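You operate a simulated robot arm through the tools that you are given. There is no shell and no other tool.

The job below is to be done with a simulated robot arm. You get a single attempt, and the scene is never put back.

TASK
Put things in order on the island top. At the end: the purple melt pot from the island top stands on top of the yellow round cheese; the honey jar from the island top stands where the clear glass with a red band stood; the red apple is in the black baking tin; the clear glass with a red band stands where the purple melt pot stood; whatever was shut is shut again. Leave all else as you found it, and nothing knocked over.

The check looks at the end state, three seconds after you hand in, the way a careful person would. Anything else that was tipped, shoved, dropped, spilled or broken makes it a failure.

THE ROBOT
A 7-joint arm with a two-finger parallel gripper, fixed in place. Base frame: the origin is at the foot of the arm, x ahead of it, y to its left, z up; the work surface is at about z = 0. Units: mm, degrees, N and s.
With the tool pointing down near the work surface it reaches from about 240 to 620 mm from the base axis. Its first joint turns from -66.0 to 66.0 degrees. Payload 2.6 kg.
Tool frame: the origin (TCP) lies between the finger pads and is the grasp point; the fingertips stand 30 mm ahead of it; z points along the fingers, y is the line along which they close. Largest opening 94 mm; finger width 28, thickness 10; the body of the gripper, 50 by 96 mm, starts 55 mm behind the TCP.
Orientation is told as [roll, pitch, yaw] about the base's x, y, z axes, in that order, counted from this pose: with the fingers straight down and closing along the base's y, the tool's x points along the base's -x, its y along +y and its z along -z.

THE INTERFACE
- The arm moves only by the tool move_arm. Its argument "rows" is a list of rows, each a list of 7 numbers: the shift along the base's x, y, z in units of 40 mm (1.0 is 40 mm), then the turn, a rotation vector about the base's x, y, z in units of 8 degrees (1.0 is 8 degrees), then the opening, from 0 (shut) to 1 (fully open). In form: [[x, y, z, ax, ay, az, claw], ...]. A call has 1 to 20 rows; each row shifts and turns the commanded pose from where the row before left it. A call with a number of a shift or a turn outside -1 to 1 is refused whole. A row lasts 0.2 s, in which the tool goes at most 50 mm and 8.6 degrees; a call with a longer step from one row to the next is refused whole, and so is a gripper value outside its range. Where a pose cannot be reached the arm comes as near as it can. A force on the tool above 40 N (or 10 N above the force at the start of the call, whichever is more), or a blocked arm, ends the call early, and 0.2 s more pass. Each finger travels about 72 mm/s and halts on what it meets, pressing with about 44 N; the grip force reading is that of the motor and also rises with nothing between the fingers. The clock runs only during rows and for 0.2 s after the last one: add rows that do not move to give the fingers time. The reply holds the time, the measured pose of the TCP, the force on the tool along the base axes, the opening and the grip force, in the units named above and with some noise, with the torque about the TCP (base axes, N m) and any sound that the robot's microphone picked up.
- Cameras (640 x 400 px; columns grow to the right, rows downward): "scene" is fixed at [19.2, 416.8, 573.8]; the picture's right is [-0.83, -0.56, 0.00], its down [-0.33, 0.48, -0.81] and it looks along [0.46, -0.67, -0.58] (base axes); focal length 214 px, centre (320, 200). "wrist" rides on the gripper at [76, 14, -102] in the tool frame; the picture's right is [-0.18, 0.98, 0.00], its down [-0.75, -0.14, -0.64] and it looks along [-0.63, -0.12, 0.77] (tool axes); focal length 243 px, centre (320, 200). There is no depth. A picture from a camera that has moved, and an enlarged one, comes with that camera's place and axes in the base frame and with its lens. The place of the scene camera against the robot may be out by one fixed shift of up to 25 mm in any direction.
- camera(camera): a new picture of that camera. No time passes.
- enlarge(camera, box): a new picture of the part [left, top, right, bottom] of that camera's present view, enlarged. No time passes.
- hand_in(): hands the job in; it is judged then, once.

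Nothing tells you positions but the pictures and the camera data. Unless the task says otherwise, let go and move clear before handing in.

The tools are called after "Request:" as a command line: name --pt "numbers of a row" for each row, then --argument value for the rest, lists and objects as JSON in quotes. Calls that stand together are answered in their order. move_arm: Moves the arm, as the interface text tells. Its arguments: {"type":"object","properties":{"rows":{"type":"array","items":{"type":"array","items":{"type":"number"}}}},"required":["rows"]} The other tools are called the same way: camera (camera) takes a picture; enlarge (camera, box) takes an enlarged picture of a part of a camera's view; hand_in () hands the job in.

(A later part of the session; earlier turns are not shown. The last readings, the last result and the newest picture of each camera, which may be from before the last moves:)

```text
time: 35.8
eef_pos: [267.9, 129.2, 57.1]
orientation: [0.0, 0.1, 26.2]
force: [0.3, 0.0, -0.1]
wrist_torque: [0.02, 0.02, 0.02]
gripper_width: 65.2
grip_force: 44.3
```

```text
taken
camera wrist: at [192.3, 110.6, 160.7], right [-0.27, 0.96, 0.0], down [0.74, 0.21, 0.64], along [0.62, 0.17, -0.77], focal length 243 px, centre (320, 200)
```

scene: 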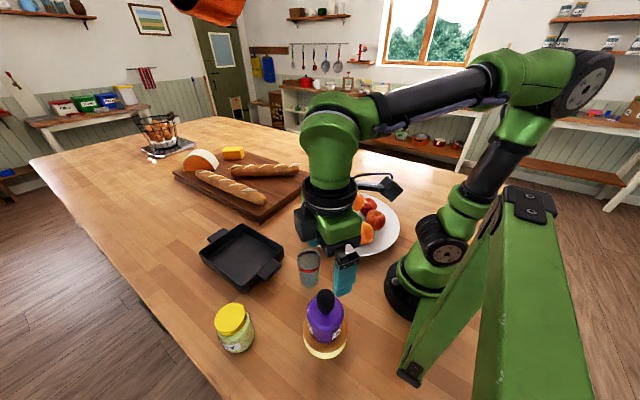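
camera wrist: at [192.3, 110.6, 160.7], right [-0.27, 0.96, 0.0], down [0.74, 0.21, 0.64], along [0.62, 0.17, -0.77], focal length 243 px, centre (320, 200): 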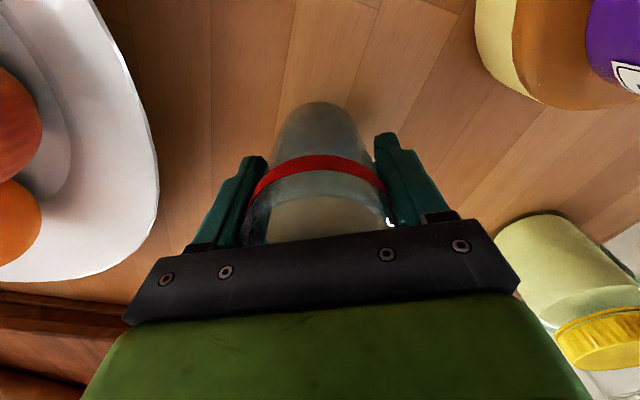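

Gripped the glass (65 mm). Lifting it slowly and level.

Request:
move_arm --pt "0 0 0.1 0 0 0 0.4" --pt "0 0 0.2 0 0 0 0.4" --pt "0 0 0.3 0 0 0 0.4" --pt "0 0 0.2 0 0 0 0.4" --pt "0 0 0.1 0 0 0 0.4" --pt "0 0 0 0 0 0 0.4"

Request:
enlarge --camera "scene" --box '[260, 200, 360, 290]'

```text
time: 37.2
eef_pos: [266.9, 131.5, 93.5]
orientation: [0.0, 0.0, 26.3]
force: [0.2, -0.5, -3.1]
wrist_torque: [-0.04, -0.02, -0.05]
gripper_width: 65.5
grip_force: 43.6
```

```text
4.44 times, centred on (310, 245) of scene
camera zoom: at [19.2, 416.8, 573.8], right [-0.83, -0.56, 0.0], down [-0.33, 0.48, -0.81], along [0.46, -0.67, -0.58], focal length 953 px, centre (364, 0)
```

zoom: 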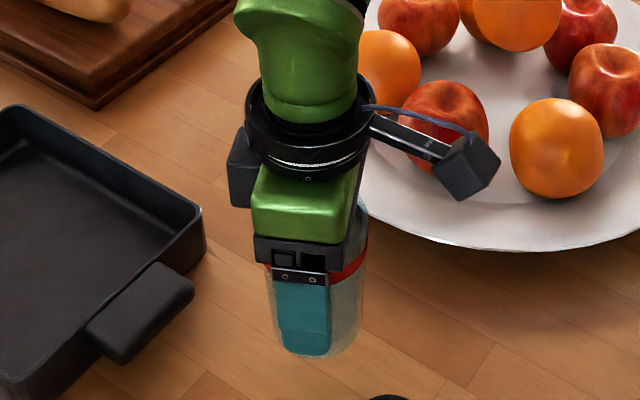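

The glass hangs level. I raise it to about z=265 and swing gently to the right side.

Request:
move_arm --pt "0 0 0.15 0 0 0 0.4" --pt "0 0 0.35 0 0 0 0.4" --pt "0 0 0.55 0 0 0 0.4" --pt "0 0 0.7 0 0 0 0.4" --pt "0 0 0.7 0 0 0 0.4" --pt "0 0 0.7 0 0 0 0.4" --pt "0 0 0.55 0 0 0 0.4" --pt "0 0 0.35 0 0 0 0.4" --pt "0 0 0.2 0 0 0 0.4" --pt "0 0 0.05 0 0 0 0.4"

Request:
move_arm --pt "0.083 -0.176 0 0 0 -0.1875 0.4" --pt "0.153 -0.359 0 0 0 -0.375 0.4" --pt "0.174 -0.49 0 0 0 -0.5 0.4" --pt "0.169 -0.628 0 0 0 -0.625 0.4" --pt "0.114 -0.64 0 0 0 -0.625 0.4" --pt "0.058 -0.647 0 0 0 -0.625 0.4" --pt "0.001 -0.65 0 0 0 -0.625 0.4" --pt "-0.056 -0.648 0 0 0 -0.625 0.4" --pt "-0.112 -0.64 0 0 0 -0.625 0.4" --pt "-0.167 -0.628 0 0 0 -0.625 0.4" --pt "-0.221 -0.611 0 0 0 -0.625 0.4" --pt "-0.274 -0.59 0 0 0 -0.625 0.4" --pt "-0.324 -0.564 0 0 0 -0.625 0.4" --pt "-0.372 -0.533 0 0 0 -0.625 0.4" --pt "-0.417 -0.499 0 0 0 -0.625 0.4" --pt "-0.459 -0.46 0 0 0 -0.625 0.4" --pt "-0.497 -0.419 0 0 0 -0.625 0.4" --pt "-0.423 -0.303 0 0 0 -0.5 0.4" --pt "-0.33 -0.207 0 0 0 -0.375 0.4" --pt "-0.203 -0.116 0 0 0 -0.225 0.4"

Request:
camera --camera "wrist"

Request:
camera --camera "scene"

```text
time: 39.4
eef_pos: [266.3, 130.1, 265.3]
orientation: [0.0, 0.0, 26.3]
force: [-0.1, 0.7, -2.2]
wrist_torque: [-0.02, -0.02, 0.0]
gripper_width: 65.4
grip_force: 44.1
```

```text
time: 43.6
eef_pos: [142.3, -262.0, 264.5]
orientation: [0.0, 0.1, -61.1]
force: [0.4, 1.1, -3.0]
wrist_torque: [0.0, 0.01, 0.0]
gripper_width: 65.4
grip_force: 44.2
```

```text
taken
camera wrist: at [116.8, -187.3, 368.2], right [0.95, 0.31, 0.0], down [0.24, -0.73, 0.64], along [0.2, -0.61, -0.77], focal length 243 px, centre (320, 200)
```

wrist: 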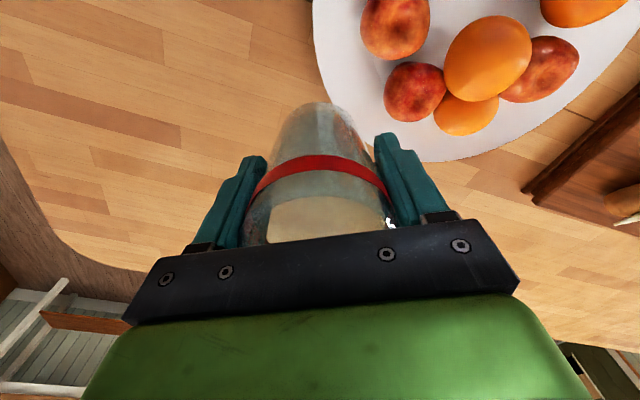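

```text
taken
```

scene: 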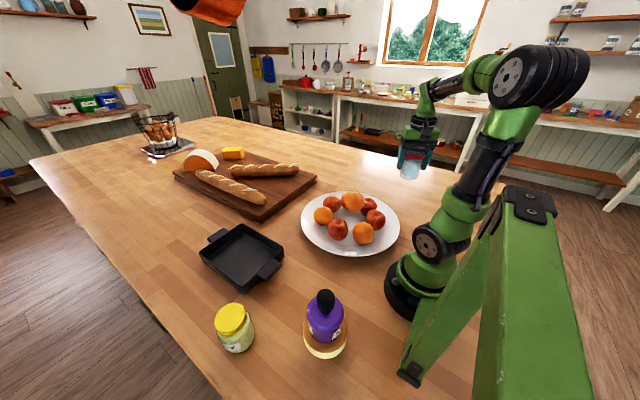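

The glass is level and the plate is untouched. I extend to the pot's old spot (268.5, -487.5).

Request:
move_arm --pt "0.0945 -0.169 0 0 0 0 0.4" --pt "0.189 -0.338 0 0 0 0 0.4" --pt "0.2835 -0.508 0 0 0 0 0.4" --pt "0.3465 -0.62 0 0 0 0 0.4" --pt "0.378 -0.677 0 0 0 0 0.4" --pt "0.378 -0.677 0 0 0 0 0.4" --pt "0.378 -0.677 0 0 0 0 0.4" --pt "0.3465 -0.62 0 0 0 0 0.4" --pt "0.2835 -0.508 0 0 0 0 0.4" --pt "0.252 -0.451 0 0 0 0 0.4" --pt "0.1575 -0.282 0 0 0 0 0.4" --pt "0.063 -0.113 0 0 0 0 0.4" --pt "0 0 0 0 0 0 0.4"

Request:
move_arm --pt "0 0 -0.15 0 0 0 0.4" --pt "0 0 -0.35 0 0 0 0.4" --pt "0 0 -0.55 0 0 0 0.4" --pt "0 0 -0.7 0 0 0 0.4" --pt "0 0 -0.7 0 0 0 0.4" --pt "0 0 -0.7 0 0 0 0.4" --pt "0 0 -0.6 0 0 0 0.4" --pt "0 0 -0.4 0 0 0 0.4" --pt "0 0 -0.2 0 0 0 0.4" --pt "0 0 -0.1 0 0 0 0.4" --pt "0 0 0 0 0 0 0.4"

Request:
enlarge --camera "scene" --box '[340, 120, 440, 210]'

```text
time: 46.4
eef_pos: [268.9, -488.1, 266.9]
orientation: [0.1, -0.1, -61.0]
force: [0.2, 0.2, -1.9]
wrist_torque: [-0.01, 0.01, -0.01]
gripper_width: 65.5
grip_force: 43.4
```

```text
time: 48.8
eef_pos: [268.5, -487.6, 87.0]
orientation: [0.0, 0.0, -61.0]
force: [-0.3, -0.1, -2.1]
wrist_torque: [0.03, -0.01, -0.04]
gripper_width: 65.3
grip_force: 44.1
```

```text
4.44 times, centred on (390, 165) of scene
camera zoom: at [19.2, 416.8, 573.8], right [-0.83, -0.56, 0.0], down [-0.33, 0.48, -0.81], along [0.46, -0.67, -0.58], focal length 953 px, centre (9, 356)
```

zoom: 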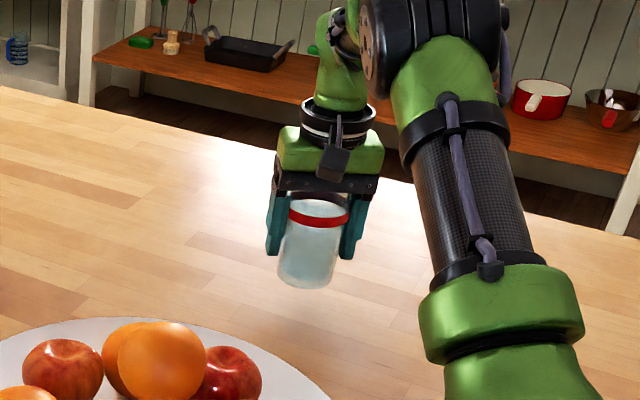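

Over the spot at z=87; the table should be met at about z=57. I go down the last part in small steps.

Request:
move_arm --pt "0 0 -0.2 0 0 0 0.4" --pt "0 0 -0.2 0 0 0 0.4" --pt "0 0 -0.15 0 0 0 0.4" --pt "0 0 -0.1 0 0 0 0.4" --pt "0 0 0 0 0 0 0.4"

Request:
move_arm --pt "0 0 -0.06 0 0 0 0.4" --pt "0 0 0 0 0 0 0.4"

```text
time: 50.0
eef_pos: [269.2, -487.1, 61.3]
orientation: [0.0, 0.0, -61.1]
force: [-0.2, 0.1, -2.0]
wrist_torque: [-0.01, 0.0, -0.01]
gripper_width: 65.1
grip_force: 43.7
```

```text
time: 50.6
eef_pos: [269.3, -487.2, 58.5]
orientation: [0.0, 0.0, -61.0]
force: [1.0, -0.3, -1.9]
wrist_torque: [0.01, -0.02, -0.03]
gripper_width: 65.5
grip_force: 43.5
```

Request:
move_arm --pt "0 0 -0.03 0 0 0 0.4" --pt "0 0 0 0 0 0 0.4"

```text
time: 51.2
eef_pos: [267.8, -486.9, 56.4]
orientation: [0.0, 0.0, -61.0]
force: [0.3, 0.9, -1.2]
wrist_torque: [0.01, -0.02, 0.02]
gripper_width: 64.9
grip_force: 44.4
```

Request:
move_arm --pt "0 0 -0.02 0 0 0 0.4" --pt "0 0 0 0 0 0 0.4"

```text
time: 51.8
eef_pos: [269.4, -487.8, 57.6]
orientation: [0.0, -0.2, -61.2]
force: [-2.9, 1.9, 7.2]
wrist_torque: [0.3, -0.06, 0.05]
gripper_width: 65.2
grip_force: 44.4
```

The glass is now standing on the table. I open gently, then go straight up.

Request:
move_arm --pt "0 0 0.01 0 0 0 0.4" --pt "0 0 0 0 0 0 0.72" --pt "0 0 0 0 0 0 0.8" --pt "0 0 0 0 0 0 0.95" --pt "0 0 0 0 0 0 1" --pt "0 0 0 0 0 0 1"

Request:
enlarge --camera "scene" --box '[340, 120, 440, 210]'

Request:
camera --camera "wrist"

```text
time: 53.2
eef_pos: [268.6, -488.2, 57.5]
orientation: [0.1, 0.0, -61.1]
force: [-0.7, -0.2, 1.2]
wrist_torque: [0.04, -0.01, 0.01]
gripper_width: 94.1
grip_force: 0.1
```

```text
4.44 times, centred on (390, 165) of scene
camera zoom: at [19.2, 416.8, 573.8], right [-0.83, -0.56, 0.0], down [-0.33, 0.48, -0.81], along [0.46, -0.67, -0.58], focal length 953 px, centre (9, 356)
```

zoom: 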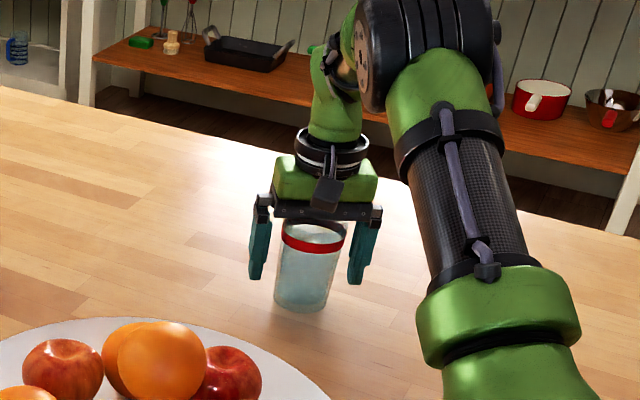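

```text
taken
camera wrist: at [243.9, -412.5, 159.8], right [0.95, 0.31, 0.0], down [0.24, -0.73, 0.64], along [0.2, -0.61, -0.77], focal length 243 px, centre (320, 200)
```

wrist: 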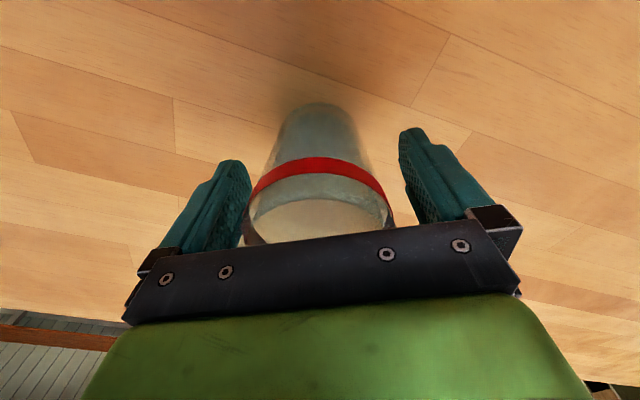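

The glass stands upright on the pot's old spot. I rise, retract and check.

Request:
move_arm --pt "0 0 0.3 0 0 0 1" --pt "0 0 0.8 0 0 0 1" --pt "0 0 1 0 0 0 1" --pt "0 0 1 0 0 0 1" --pt "0 0 1 0 0 0 1" --pt "0 0 1 0 0 0 1" --pt "-0.457 0.875 0.3 0 0 0 1" --pt "-0.457 0.875 0.3 0 0 0 1" --pt "-0.457 0.875 0.3 0 0 0 1" --pt "-0.457 0.875 0.3 0 0 0 1" --pt "-0.457 0.875 0.3 0 0 0 1" --pt "-0.457 0.875 0.3 0 0 0 1" --pt "0 0 0 0 0 0 1"

Request:
enlarge --camera "wrist" --box '[160, 0, 480, 200]'

```text
time: 56.0
eef_pos: [160.8, -275.8, 333.5]
orientation: [0.0, -0.1, -61.0]
force: [0.1, 0.4, -0.2]
wrist_torque: [0.02, -0.02, 0.01]
gripper_width: 93.8
grip_force: 0.1
```

```text
2.00 times, centred on (320, 100) of wrist
camera zoom: at [135.9, -200.2, 436.3], right [0.95, 0.32, 0.0], down [0.24, -0.73, 0.64], along [0.2, -0.61, -0.77], focal length 485 px, centre (320, 400)
```

zoom: 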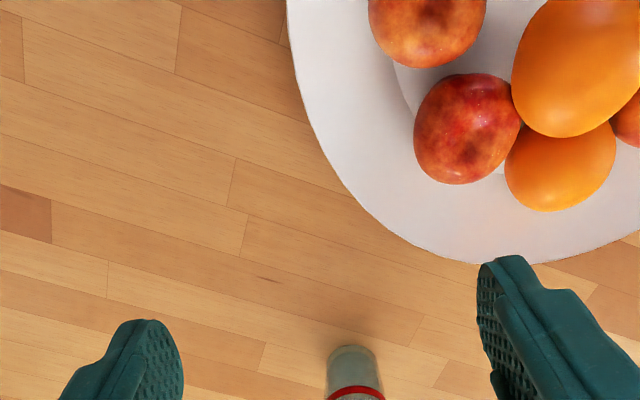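

Glass is fine. I now swing back to the left toward the honey jar.

Request:
move_arm --pt "0.821 0.544 0 0 0 0.8825 1" --pt "0.748 0.641 0 0 0 0.8825 1" --pt "0.664 0.728 0 0 0 0.8825 1" --pt "0.569 0.804 0 0 0 0.8825 1" --pt "0.466 0.868 0 0 0 0.8825 1" --pt "0.356 0.918 0 0 0 0.8825 1" --pt "0.24 0.955 0 0 0 0.8825 1" --pt "0.121 0.978 0 0 0 0.8825 1" --pt "0 0.985 0 0 0 0.8825 1" --pt "-0.121 0.978 0 0 0 0.8825 1" --pt "-0.24 0.955 0 0 0 0.8825 1" --pt "-0.356 0.918 0 0 0 0.8825 1" --pt "-0.466 0.868 0 0 0 0.8825 1" --pt "-0.569 0.804 0 0 0 0.8825 1" --pt "-0.664 0.728 0 0 0 0.8825 1" --pt "0 0 0 0 0 0.4 1"

Request:
move_arm --pt "0.57 0.76 -0.55 0 0 0 1" --pt "0.57 0.76 -0.55 0 0 0 1" --pt "0.57 0.76 -0.55 0 0 0 1" --pt "0.57 0.76 -0.55 0 0 0 1" --pt "0 0 -0.5 0 0 0 1" --pt "0 0 0 0 0 0 1"

Request:
camera --camera "wrist"

Request:
enlarge --camera "wrist" --box '[220, 30, 420, 180]'

```text
time: 59.4
eef_pos: [222.0, 231.2, 332.4]
orientation: [-0.1, 0.0, 48.3]
force: [-0.4, 0.3, -0.2]
wrist_torque: [0.0, 0.03, -0.01]
gripper_width: 94.2
grip_force: 0.1
```

```text
time: 60.8
eef_pos: [313.7, 351.0, 224.8]
orientation: [0.0, 0.0, 48.1]
force: [0.2, 0.3, 0.1]
wrist_torque: [0.0, -0.03, 0.01]
gripper_width: 93.8
grip_force: 0.0
```

```text
taken
camera wrist: at [252.4, 305.3, 328.0], right [-0.61, 0.79, 0.0], down [0.61, 0.47, 0.64], along [0.51, 0.39, -0.77], focal length 243 px, centre (320, 200)
```

wrist: 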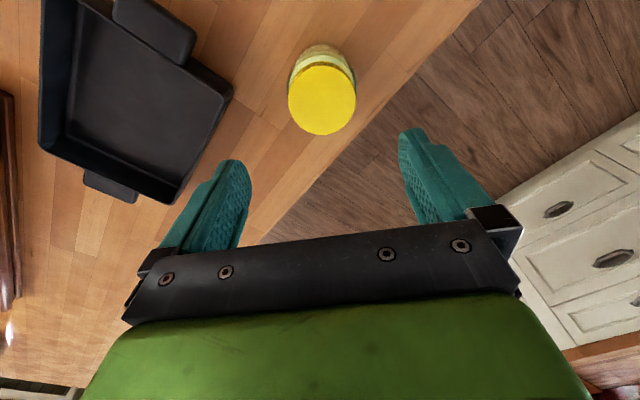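

```text
2.67 times, centred on (320, 105) of wrist
camera zoom: at [252.4, 305.3, 328.0], right [-0.61, 0.79, 0.0], down [0.61, 0.47, 0.64], along [0.51, 0.39, -0.77], focal length 647 px, centre (320, 453)
```

zoom: 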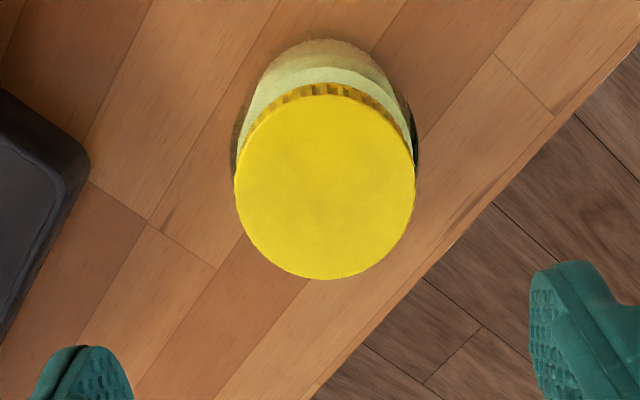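

The jar is at about (307, 348.5), lid top near z≈107, body about 73 mm. I shift onto it and descend part way.

Request:
move_arm --pt "-0.165 -0.06 -0.7 0 0 0 1" --pt "0 0 -0.9 0 0 0 1" --pt "0 0 -0.9 0 0 0 1" --pt "0 0 -0.6 0 0 0 1" --pt "0 0 -0.4 0 0 0 1" --pt "0 0 0 0 0 0 1"

Request:
camera --camera "wrist"

Request:
enlarge --camera "scene" --box '[180, 270, 300, 370]'

```text
time: 62.2
eef_pos: [306.3, 347.1, 84.3]
orientation: [-0.1, 0.0, 48.0]
force: [0.1, 0.3, -0.4]
wrist_torque: [-0.03, -0.02, -0.02]
gripper_width: 94.2
grip_force: 0.2
```

```text
taken
camera wrist: at [244.3, 302.4, 188.1], right [-0.61, 0.79, 0.0], down [0.61, 0.47, 0.64], along [0.51, 0.39, -0.77], focal length 243 px, centre (320, 200)
```

wrist: 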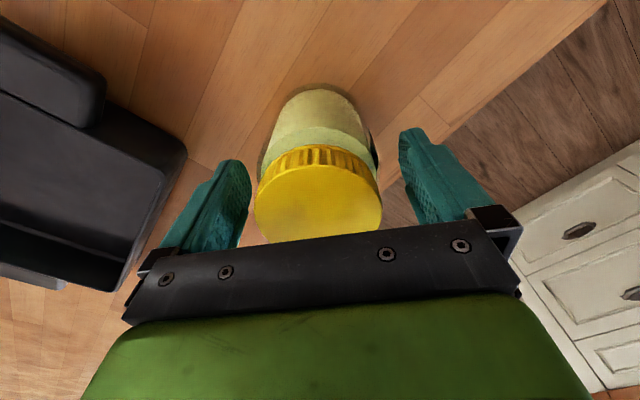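

```text
4.00 times, centred on (240, 320) of scene
camera zoom: at [19.2, 416.8, 573.8], right [-0.83, -0.56, 0.0], down [-0.33, 0.48, -0.81], along [0.46, -0.67, -0.58], focal length 858 px, centre (640, -280)
```

zoom: 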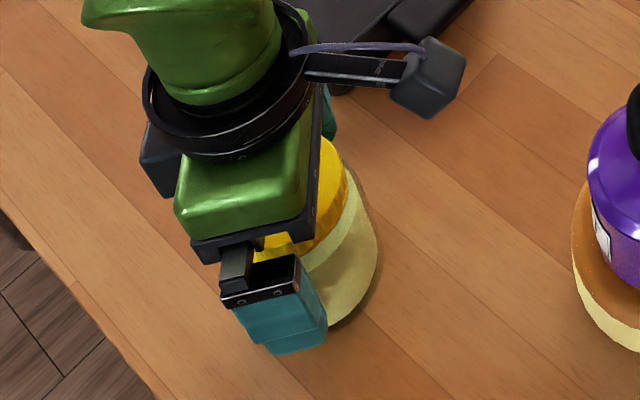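

Aligned; palm still ~30 mm above the lid. Lowering 20 mm and closing.

Request:
move_arm --pt "0 0 -0.3 0 0 0 1" --pt "0 0 -0.2 0 0 0 1" --pt "0 0 0 0 0 0 1" --pt "0 0 0 0 0 0 0.85" --pt "0 0 0 0 0 0 0.7" --pt "0 0 0 0 0 0 0.5" --pt "0 0 0 0 0 0 0.5" --pt "0 0 0 0 0 0 0.5"

Request:
camera --camera "wrist"

Request:
enlarge --camera "scene" --box '[180, 270, 300, 370]'

```text
time: 64.0
eef_pos: [306.8, 347.9, 65.1]
orientation: [-0.1, -0.1, 48.1]
force: [1.3, 0.0, 1.1]
wrist_torque: [0.02, 0.01, -0.02]
gripper_width: 72.4
grip_force: 43.6
```

```text
taken
camera wrist: at [244.3, 302.5, 167.9], right [-0.61, 0.79, 0.0], down [0.61, 0.47, 0.64], along [0.51, 0.39, -0.77], focal length 243 px, centre (320, 200)
```

wrist: 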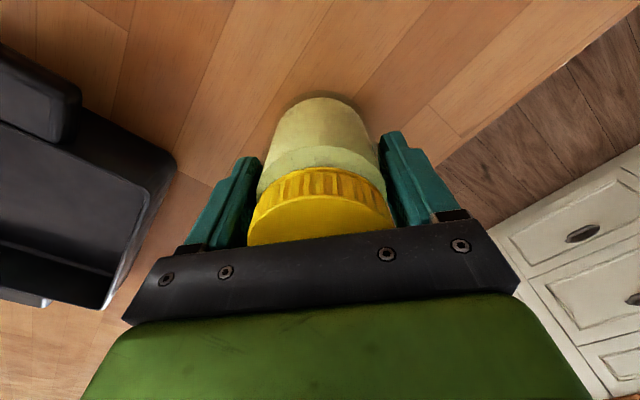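

```text
4.00 times, centred on (240, 320) of scene
camera zoom: at [19.2, 416.8, 573.8], right [-0.83, -0.56, 0.0], down [-0.33, 0.48, -0.81], along [0.46, -0.67, -0.58], focal length 858 px, centre (640, -280)
```

zoom: 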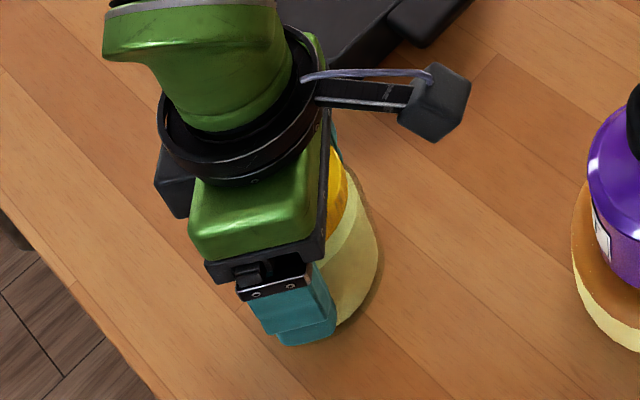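

Jar gripped by its body. Lifting and carrying to the glass's old spot (268, 130).

Request:
move_arm --pt "0 0 0.15 0 0 0 0.5" --pt "0 0 0.4 0 0 0 0.5" --pt "0 0 0.7 0 0 0 0.5" --pt "0 0 0.8 0 0 0 0.5" --pt "0 0 0.8 0 0 0 0.5" --pt "0 0 0.6 0 0 0 0.5" --pt "0 0 0.4 0 0 0 0.5" --pt "0 0 0 0 0 0 0.5"

Request:
move_arm --pt "-0.07 -0.39 0 0 0 -0.2 0.5" --pt "-0.139 -0.779 0 0 0 -0.39 0.5" --pt "-0.139 -0.779 0 0 0 -0.39 0.5" --pt "-0.139 -0.779 0 0 0 -0.39 0.5" --pt "-0.139 -0.779 0 0 0 -0.39 0.5" --pt "-0.139 -0.779 0 0 0 -0.39 0.5" --pt "-0.139 -0.779 0 0 0 -0.39 0.5" --pt "-0.07 -0.39 0 0 0 -0.2 0.5" --pt "0 0 0 0 0 0 0.5"

Request:
camera --camera "scene"

Request:
camera --camera "wrist"

```text
time: 65.8
eef_pos: [305.6, 348.2, 219.6]
orientation: [0.1, 0.0, 48.1]
force: [0.3, 0.1, -4.1]
wrist_torque: [0.0, 0.0, 0.02]
gripper_width: 72.6
grip_force: 43.8
```

```text
time: 67.8
eef_pos: [266.1, 128.8, 219.0]
orientation: [0.0, 0.0, 26.1]
force: [0.3, 0.1, -4.2]
wrist_torque: [0.0, 0.03, -0.01]
gripper_width: 71.7
grip_force: 44.2
```

```text
taken
```

scene: 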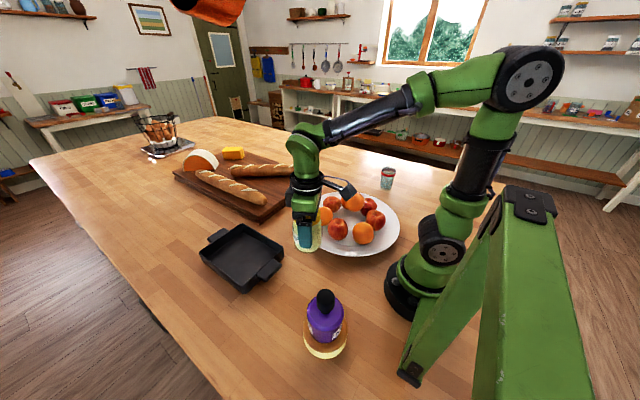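

```text
taken
camera wrist: at [190.2, 110.4, 321.7], right [-0.27, 0.96, 0.0], down [0.74, 0.21, 0.64], along [0.62, 0.17, -0.77], focal length 243 px, centre (320, 200)
```

wrist: 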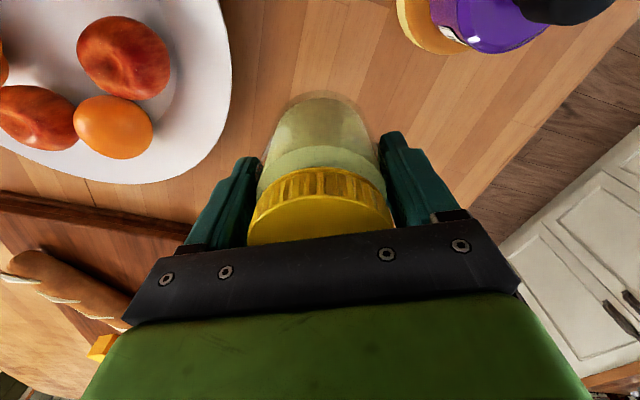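

The jar is over the spot. Descending level, slowing near the table.

Request:
move_arm --pt "0.03 0.02 -0.3 0 0 0 0.5" --pt "0 0 -0.6 0 0 0 0.5" --pt "0 0 -0.8 0 0 0 0.5" --pt "0 0 -0.8 0 0 0 0.5" --pt "0 0 -0.5 0 0 0 0.5" --pt "0 0 -0.3 0 0 0 0.5" --pt "0 0 -0.2 0 0 0 0.5" --pt "0 0 -0.1 0 0 0 0.5" --pt "0 0 0 0 0 0 0.5"

```text
time: 69.8
eef_pos: [268.2, 129.0, 74.8]
orientation: [0.0, 0.0, 26.1]
force: [0.0, 0.5, -4.8]
wrist_torque: [0.02, 0.0, -0.02]
gripper_width: 72.1
grip_force: 43.3
```

Request:
move_arm --pt "0 0 -0.1 0 0 0 0.5" --pt "0 0 -0.07 0 0 0 0.5" --pt "0 0 0 0 0 0 0.5"

Request:
move_arm --pt "0 0 -0.04 0 0 0 0.5" --pt "0 0 0 0 0 0 0.5"

```text
time: 70.6
eef_pos: [267.4, 131.1, 69.1]
orientation: [0.1, 0.0, 26.3]
force: [0.1, 0.1, -4.3]
wrist_torque: [0.03, 0.0, -0.01]
gripper_width: 71.9
grip_force: 44.0
```

```text
time: 71.2
eef_pos: [267.8, 130.4, 66.6]
orientation: [0.1, 0.0, 26.2]
force: [-0.1, 0.3, -4.1]
wrist_torque: [-0.01, 0.02, 0.0]
gripper_width: 72.0
grip_force: 44.3
```

Request:
move_arm --pt "0 0 -0.03 0 0 0 0.5" --pt "0 0 0 0 0 0 0.5"

```text
time: 71.8
eef_pos: [268.4, 130.3, 65.9]
orientation: [-0.1, -0.1, 26.0]
force: [0.6, -0.3, -4.3]
wrist_torque: [0.0, 0.0, 0.04]
gripper_width: 71.9
grip_force: 43.7
```

Request:
move_arm --pt "0 0 -0.02 0 0 0 0.5" --pt "0 0 0 0 0 0 0.5"

```text
time: 72.4
eef_pos: [267.4, 131.4, 64.6]
orientation: [0.1, 0.0, 26.2]
force: [-0.1, 0.0, -2.5]
wrist_torque: [0.01, 0.02, 0.0]
gripper_width: 71.9
grip_force: 43.7
```

The jar is just touching the table. One more tiny step to seat it, then release.

Request:
move_arm --pt "0 0 -0.01 0 0 0 0.5" --pt "0 0 0 0 0 0 0.5" --pt "0 0 0 0 0 0 0.78" --pt "0 0 0 0 0 0 0.85" --pt "0 0 0 0 0 0 1" --pt "0 0 0 0 0 0 1"

Request:
camera --camera "wrist"

Request:
enlarge --camera "scene" --box '[260, 200, 360, 300]'

```text
time: 73.8
eef_pos: [268.2, 130.9, 64.8]
orientation: [0.0, 0.0, 26.2]
force: [-0.1, -0.4, 0.4]
wrist_torque: [0.02, 0.03, 0.01]
gripper_width: 94.0
grip_force: 0.0
```

```text
taken
camera wrist: at [193.1, 110.9, 167.6], right [-0.27, 0.96, 0.0], down [0.74, 0.21, 0.64], along [0.62, 0.17, -0.77], focal length 243 px, centre (320, 200)
```

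wrist: 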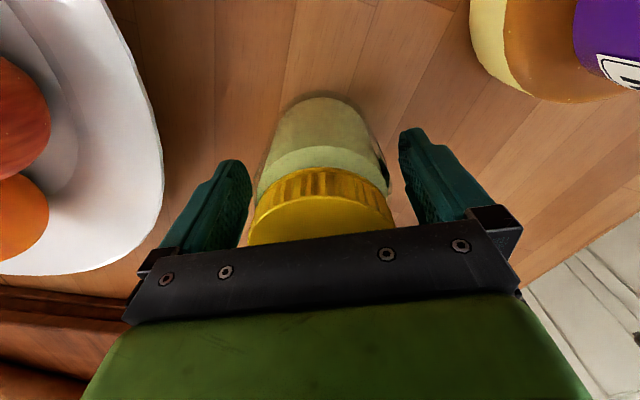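

```text
4.00 times, centred on (310, 250) of scene
camera zoom: at [19.2, 416.8, 573.8], right [-0.83, -0.56, 0.0], down [-0.33, 0.48, -0.81], along [0.46, -0.67, -0.58], focal length 858 px, centre (360, 0)
```

zoom: 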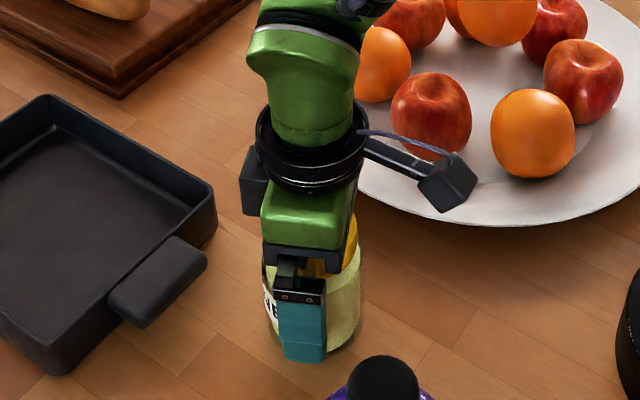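

Jar released upright. I rise and move over toward the free apple near (286, -62) with the fingers closing along y.

Request:
move_arm --pt "0 0 0.3 0 0 0 1" --pt "0 0 0.8 0 0 0 1" --pt "0 0 1 0 0 0 1" --pt "0 0 1 0 0 0 1" --pt "0 0 1 0 0 0 1" --pt "0 0 1 0 0 0 1" --pt "0.09 -0.965 0 0 0 -0.65 1" --pt "0.09 -0.965 0 0 0 -0.65 1" --pt "0.09 -0.965 0 0 0 -0.65 1" --pt "0.09 -0.965 0 0 0 -0.65 1" --pt "0.09 -0.965 0 0 0 -0.65 1" --pt "0 0 0 0 0 0 1"

Request:
camera --camera "wrist"

Request:
camera --camera "scene"

Request:
enlarge --camera "wrist" --box '[160, 0, 480, 200]'

```text
time: 76.4
eef_pos: [284.8, -65.0, 268.2]
orientation: [0.0, -0.2, 0.1]
force: [0.5, -1.1, 0.8]
wrist_torque: [0.03, 0.02, 0.02]
gripper_width: 94.3
grip_force: 0.0
```

```text
taken
camera wrist: at [208.6, -48.7, 372.5], right [0.18, 0.98, 0.0], down [0.75, -0.14, 0.64], along [0.63, -0.12, -0.77], focal length 243 px, centre (320, 200)
```

wrist: 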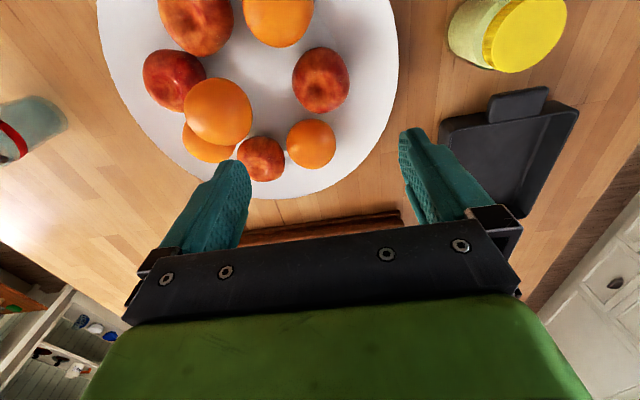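

```text
taken
```

scene: 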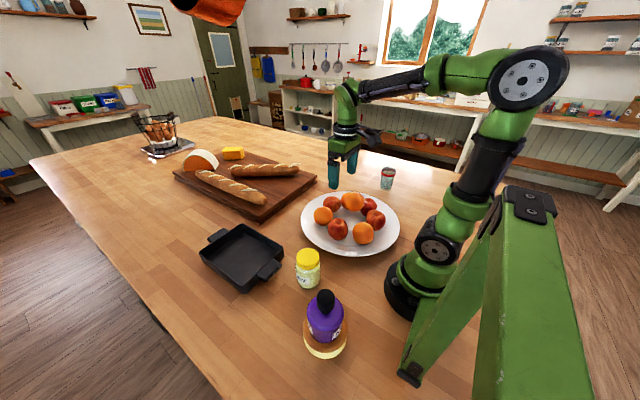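

```text
2.00 times, centred on (320, 100) of wrist
camera zoom: at [208.6, -48.7, 372.5], right [0.18, 0.98, 0.0], down [0.75, -0.14, 0.64], along [0.63, -0.12, -0.77], focal length 485 px, centre (320, 400)
```

zoom: 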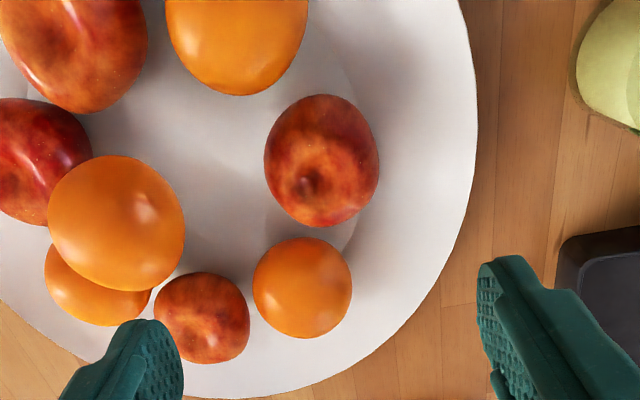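

All three swaps stand as intended. The apple I'll take is at about (285, -63), roughly 70 mm wide and free of its neighbours along y. I lower part way and re-check.

Request:
move_arm --pt "0 0.04 -0.9 0 0 0 1" --pt "0 0 -0.9 0 0 0 1" --pt "0 0 -0.9 0 0 0 1" --pt "0 0 -0.5 0 0 0 1" --pt "0 0 0 0 0 0 1"

Request:
camera --camera "wrist"

Request:
enlarge --camera "scene" --box '[290, 160, 410, 260]'

```text
time: 77.6
eef_pos: [285.4, -60.2, 140.6]
orientation: [0.0, 0.0, 0.0]
force: [-0.1, -0.8, 0.0]
wrist_torque: [0.0, -0.02, -0.03]
gripper_width: 94.0
grip_force: 0.0
```

```text
taken
camera wrist: at [208.7, -44.6, 243.2], right [0.18, 0.98, 0.0], down [0.75, -0.14, 0.64], along [0.63, -0.12, -0.77], focal length 243 px, centre (320, 200)
```

wrist: 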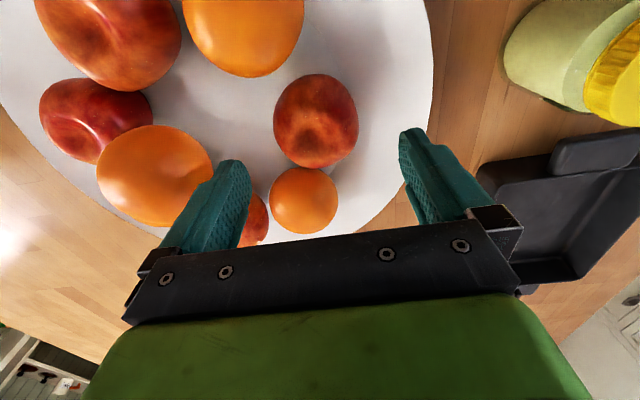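

```text
4.00 times, centred on (350, 210) of scene
camera zoom: at [19.2, 416.8, 573.8], right [-0.83, -0.56, 0.0], down [-0.33, 0.48, -0.81], along [0.46, -0.67, -0.58], focal length 858 px, centre (200, 160)
```

zoom: 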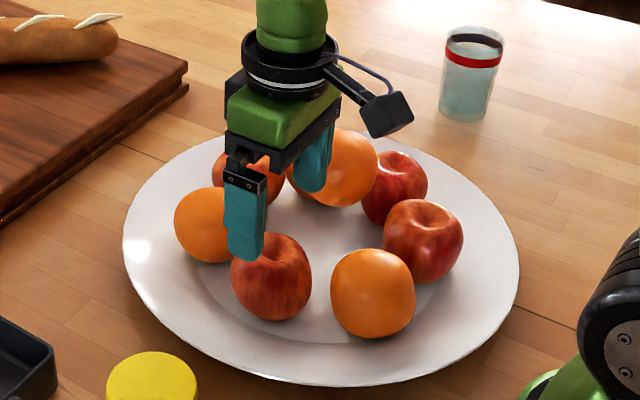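

Apple centre confirmed at (286, -63). I correct 2 mm and lower to z≈57 with fingertips above the plate.

Request:
move_arm --pt "0.01 -0.06 -0.7 0 0 0 1" --pt "0 0 -0.7 0 0 0 1" --pt "0 0 -0.4 0 0 0 1" --pt "0 0 -0.25 0 0 0 1" --pt "0 0 0 0 0 0 1"

Request:
camera --camera "wrist"

Request:
enlarge --camera "scene" --box '[290, 160, 410, 260]'

```text
time: 78.8
eef_pos: [285.8, -62.9, 58.0]
orientation: [0.0, 0.1, 0.1]
force: [-0.3, 0.2, 0.3]
wrist_torque: [0.0, -0.03, 0.0]
gripper_width: 93.9
grip_force: 0.0
```

```text
taken
camera wrist: at [209.7, -47.1, 161.8], right [0.18, 0.98, 0.0], down [0.75, -0.14, 0.64], along [0.63, -0.12, -0.77], focal length 243 px, centre (320, 200)
```

wrist: 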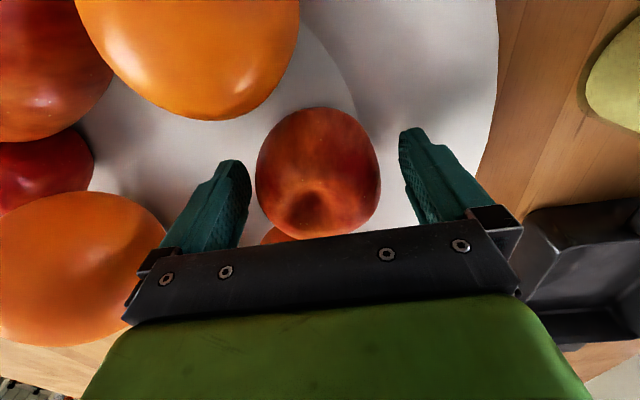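

```text
4.00 times, centred on (350, 210) of scene
camera zoom: at [19.2, 416.8, 573.8], right [-0.83, -0.56, 0.0], down [-0.33, 0.48, -0.81], along [0.46, -0.67, -0.58], focal length 858 px, centre (200, 160)
```

zoom: 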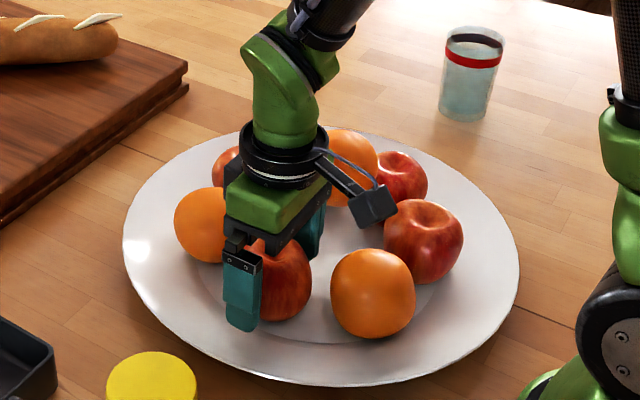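

Fingers straddle the apple without touching anything else. I close.

Request:
move_arm --pt "0 0 0 0 0 0 0.85" --pt "0 0 0 0 0 0 0.7" --pt "0 0 0 0 0 0 0.5" --pt "0 0 0 0 0 0 0.5" --pt "0 0 0 0 0 0 0.5"

Request:
camera --camera "wrist"

```text
time: 80.0
eef_pos: [287.2, -63.7, 58.1]
orientation: [0.0, -0.1, 0.2]
force: [-0.3, 0.6, 0.2]
wrist_torque: [0.0, 0.0, 0.02]
gripper_width: 72.6
grip_force: 43.7
```

```text
taken
camera wrist: at [209.7, -47.1, 162.0], right [0.18, 0.98, 0.0], down [0.75, -0.14, 0.64], along [0.63, -0.12, -0.77], focal length 243 px, centre (320, 200)
```

wrist: 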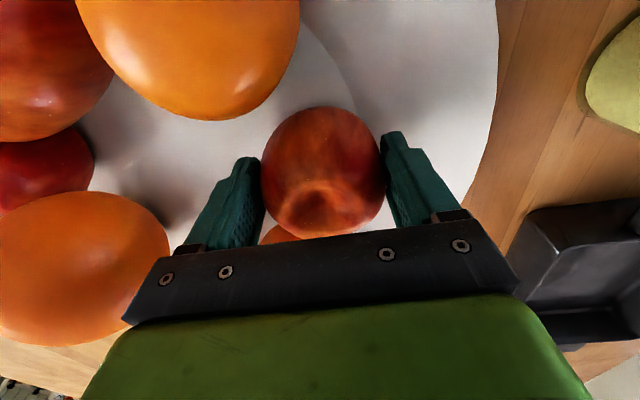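

Apple gripped at 72.6 mm. I lift straight up and check.

Request:
move_arm --pt "0 0 0.15 0 0 0 0.5" --pt "0 0 0.35 0 0 0 0.5" --pt "0 0 0.5 0 0 0 0.5" --pt "0 0 0.5 0 0 0 0.5" --pt "0 0 0 0 0 0 0.5"

Request:
camera --camera "wrist"

Request:
enlarge --camera "scene" --box '[290, 160, 410, 260]'

```text
time: 81.2
eef_pos: [286.8, -63.9, 118.1]
orientation: [-0.1, 0.1, 0.3]
force: [0.3, -1.0, -1.6]
wrist_torque: [0.01, 0.0, -0.03]
gripper_width: 72.4
grip_force: 44.2
```

```text
taken
camera wrist: at [210.8, -48.1, 222.3], right [0.18, 0.98, 0.0], down [0.75, -0.14, 0.64], along [0.63, -0.12, -0.77], focal length 243 px, centre (320, 200)
```

wrist: 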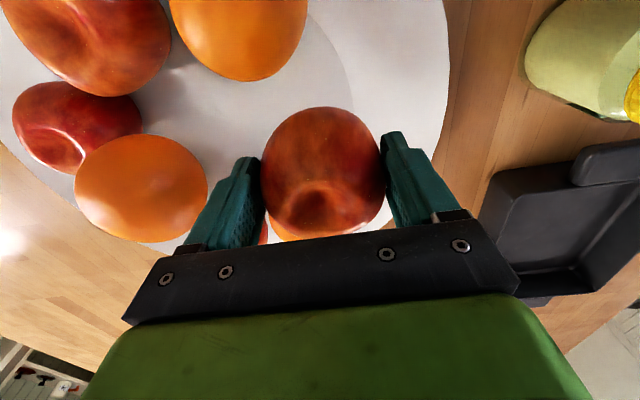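

```text
4.00 times, centred on (350, 210) of scene
camera zoom: at [19.2, 416.8, 573.8], right [-0.83, -0.56, 0.0], down [-0.33, 0.48, -0.81], along [0.46, -0.67, -0.58], focal length 858 px, centre (200, 160)
```

zoom: 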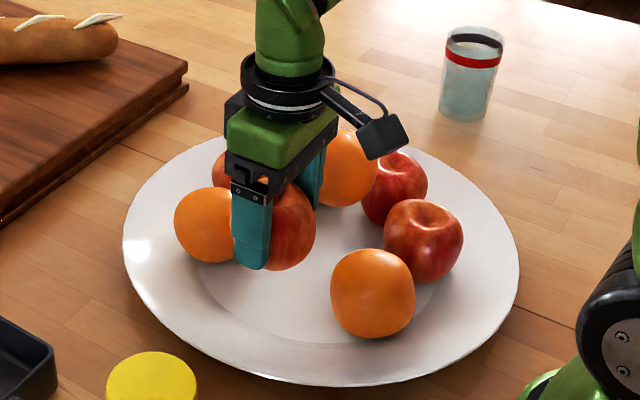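

Apple is held and the remaining fruit did not move. I raise it and move toward the tin for a measuring look.

Request:
move_arm --pt "0 0 0.6 0 0 0 0.5" --pt "0 0 0.95 0 0 0 0.5" --pt "0 0 1 0 0 0 0.5" --pt "0 0 0.95 0 0 0 0.5" --pt "0.15 0.446 0 0 0 0.24 0.5" --pt "0.2625 0.892 0 0 0 0.48 0.5" --pt "0.2625 0.892 0 0 0 0.48 0.5" --pt "0.2625 0.892 0 0 0 0.48 0.5" --pt "0.2625 0.892 0 0 0 0.48 0.5" --pt "0.2625 0.892 0 0 0 0.48 0.5" --pt "0.15 0.446 0 0 0 0.24 0.5" --pt "0 0 0 0 0 0 0.5"

Request:
camera --camera "wrist"

Request:
camera --camera "scene"

```text
time: 83.8
eef_pos: [351.0, 150.7, 257.2]
orientation: [0.0, 0.0, 23.2]
force: [-0.8, 0.3, -1.6]
wrist_torque: [-0.01, 0.0, 0.01]
gripper_width: 72.6
grip_force: 44.0
```

```text
taken
camera wrist: at [275.6, 135.2, 360.7], right [-0.22, 0.98, 0.0], down [0.75, 0.17, 0.64], along [0.63, 0.14, -0.77], focal length 243 px, centre (320, 200)
```

wrist: 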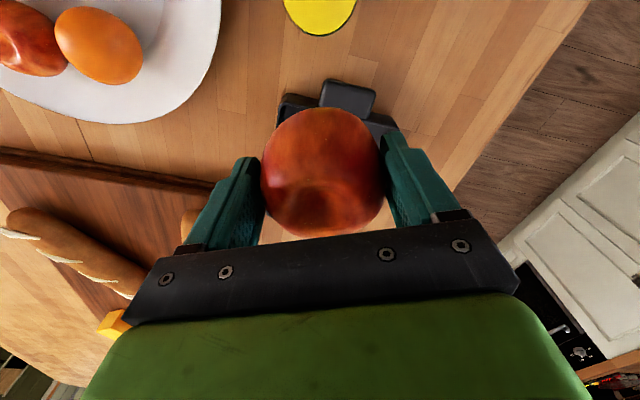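

```text
taken
```

scene: 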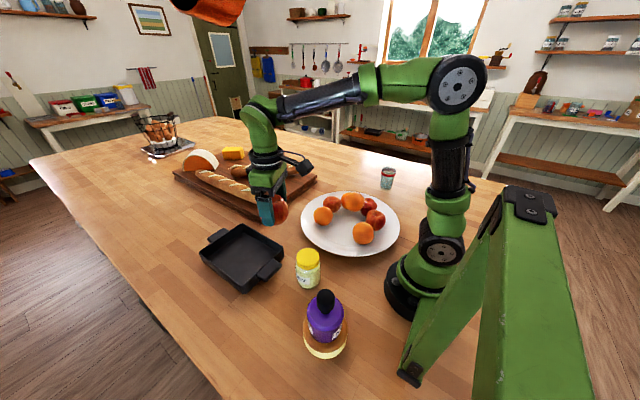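

The apple hides the tin from here; earlier views put the tin's middle near (475, 190), about 210 x 150 mm. I move above it, keeping high, and look again from both cameras.

Request:
move_arm --pt "0.775 0.247 0 0 0 -0.6 0.5" --pt "0.775 0.247 0 0 0 -0.6 0.5" --pt "0.775 0.247 0 0 0 -0.6 0.5" --pt "0.775 0.247 0 0 0 -0.6 0.5" --pt "0 0 -0.6 0 0 0 0.5" --pt "0 0 0 0 0 0 0.5"

Request:
camera --camera "wrist"

Request:
enlarge --camera "scene" --box '[180, 170, 320, 300]'

```text
time: 85.2
eef_pos: [476.4, 192.3, 232.2]
orientation: [0.0, -0.1, 4.0]
force: [0.4, -0.4, -2.2]
wrist_torque: [0.02, 0.04, 0.0]
gripper_width: 72.4
grip_force: 43.5
```

```text
taken
camera wrist: at [397.9, 201.5, 336.0], right [0.12, 0.99, 0.0], down [0.76, -0.09, 0.64], along [0.64, -0.07, -0.77], focal length 243 px, centre (320, 200)
```

wrist: 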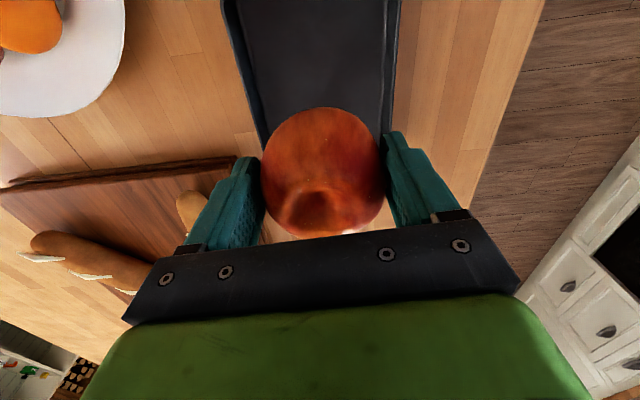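

```text
3.08 times, centred on (250, 235) of scene
camera zoom: at [19.2, 416.8, 573.8], right [-0.83, -0.56, 0.0], down [-0.33, 0.48, -0.81], along [0.46, -0.67, -0.58], focal length 660 px, centre (535, 92)
```

zoom: 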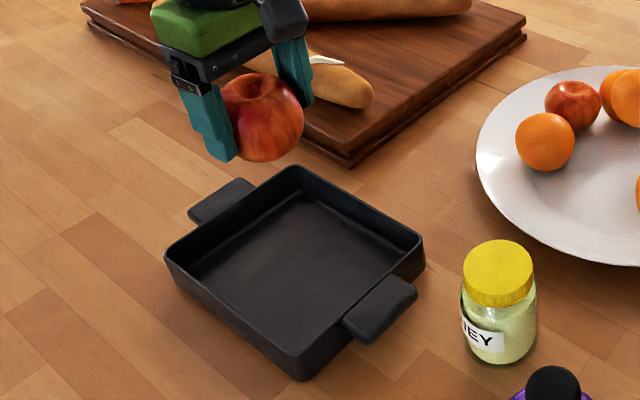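

The tin spans roughly x 368–582, y 112–268, so the apple is right above its middle. I lower it into the tin, slowing near the bottom.

Request:
move_arm --pt "0 -0.03 -0.5 0 0 0 0.5" --pt "0 0 -0.8 0 0 0 0.5" --pt "0 0 -0.8 0 0 0 0.5" --pt "0 0 -0.6 0 0 0 0.5" --pt "0 0 -0.4 0 0 0 0.5" --pt "0 0 0 0 0 0 0.5"

Request:
camera --camera "wrist"

Request:
enlarge --camera "scene" --box '[180, 190, 320, 310]'

```text
time: 86.6
eef_pos: [476.1, 188.5, 109.3]
orientation: [-0.1, 0.0, 3.9]
force: [-0.9, -0.1, -1.5]
wrist_torque: [0.02, 0.01, 0.02]
gripper_width: 72.8
grip_force: 43.9
```

```text
taken
camera wrist: at [398.2, 200.0, 211.8], right [0.12, 0.99, 0.0], down [0.76, -0.09, 0.64], along [0.64, -0.07, -0.77], focal length 243 px, centre (320, 200)
```

wrist: 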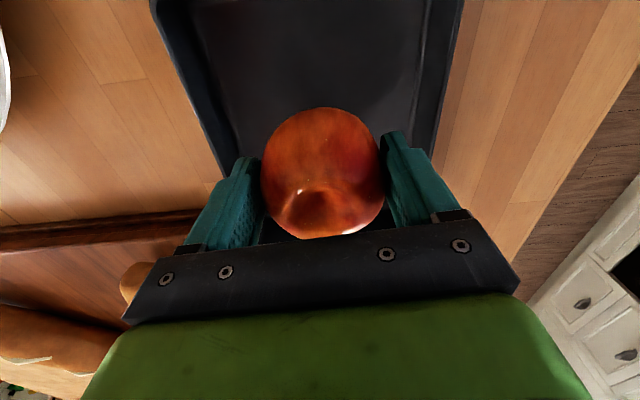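

```text
3.33 times, centred on (250, 250) of scene
camera zoom: at [19.2, 416.8, 573.8], right [-0.83, -0.56, 0.0], down [-0.33, 0.48, -0.81], along [0.46, -0.67, -0.58], focal length 715 px, centre (553, 33)
```

zoom: 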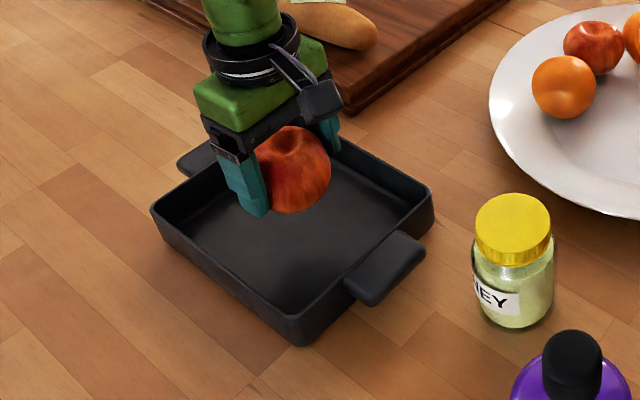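

Apple is centred inside the tin's outline. Continue down to near the floor.

Request:
move_arm --pt "0 0 -0.4 0 0 0 0.5" --pt "0 0 -0.4 0 0 0 0.5" --pt "0 0 -0.2 0 0 0 0.5" --pt "0 0 -0.1 0 0 0 0.5" --pt "0 0 0 0 0 0 0.5"

Request:
move_arm --pt "0 0 -0.06 0 0 0 0.5" --pt "0 0 0 0 0 0 0.5"

Request:
camera --camera "wrist"

Request:
enlarge --camera "scene" --box '[180, 190, 320, 310]'

```text
time: 87.8
eef_pos: [474.3, 189.3, 66.6]
orientation: [0.0, 0.0, 4.0]
force: [0.7, 0.2, -1.1]
wrist_torque: [-0.02, 0.01, 0.01]
gripper_width: 72.5
grip_force: 44.0
```

```text
time: 88.4
eef_pos: [474.8, 189.4, 63.1]
orientation: [0.1, -0.1, 3.9]
force: [0.7, -0.7, -1.9]
wrist_torque: [0.05, 0.01, 0.01]
gripper_width: 72.6
grip_force: 43.6
```

```text
taken
camera wrist: at [397.5, 199.8, 167.1], right [0.12, 0.99, 0.0], down [0.76, -0.09, 0.64], along [0.64, -0.07, -0.77], focal length 243 px, centre (320, 200)
```

wrist: 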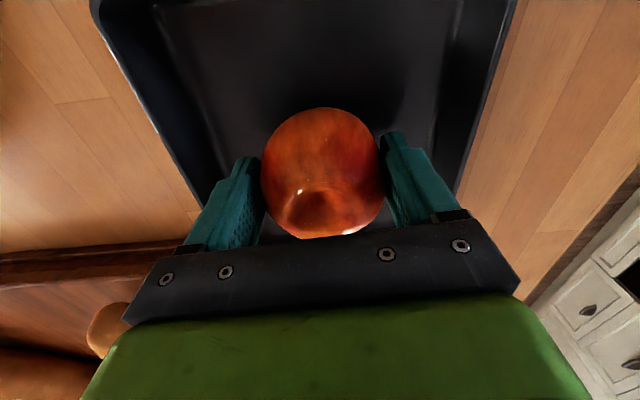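

```text
3.33 times, centred on (250, 250) of scene
camera zoom: at [19.2, 416.8, 573.8], right [-0.83, -0.56, 0.0], down [-0.33, 0.48, -0.81], along [0.46, -0.67, -0.58], focal length 715 px, centre (553, 33)
```

zoom: 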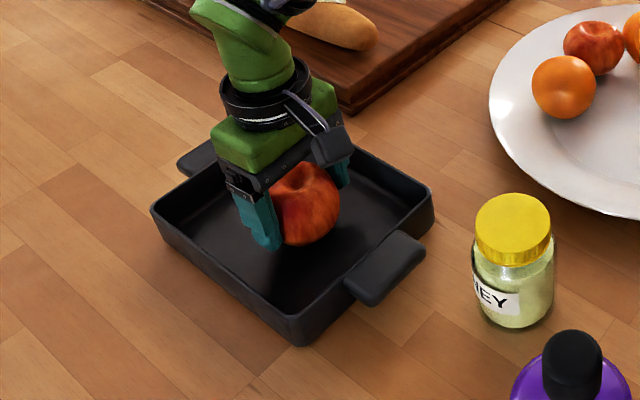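

Request:
move_arm --pt "0 0 -0.05 0 0 0 0.5" --pt "0 0 0 0 0 0 0.5"

Request:
move_arm --pt "0 0 -0.04 0 0 0 0.5" --pt "0 0 0 0 0 0 0.5"

```text
time: 89.0
eef_pos: [473.2, 190.5, 61.5]
orientation: [0.0, 0.0, 3.9]
force: [-0.4, 0.7, -1.6]
wrist_torque: [0.01, 0.0, 0.04]
gripper_width: 72.3
grip_force: 43.9
```

```text
time: 89.6
eef_pos: [474.8, 190.3, 61.5]
orientation: [0.0, 0.0, 4.0]
force: [0.5, -0.1, -1.4]
wrist_torque: [0.0, -0.01, -0.02]
gripper_width: 72.5
grip_force: 43.4
```

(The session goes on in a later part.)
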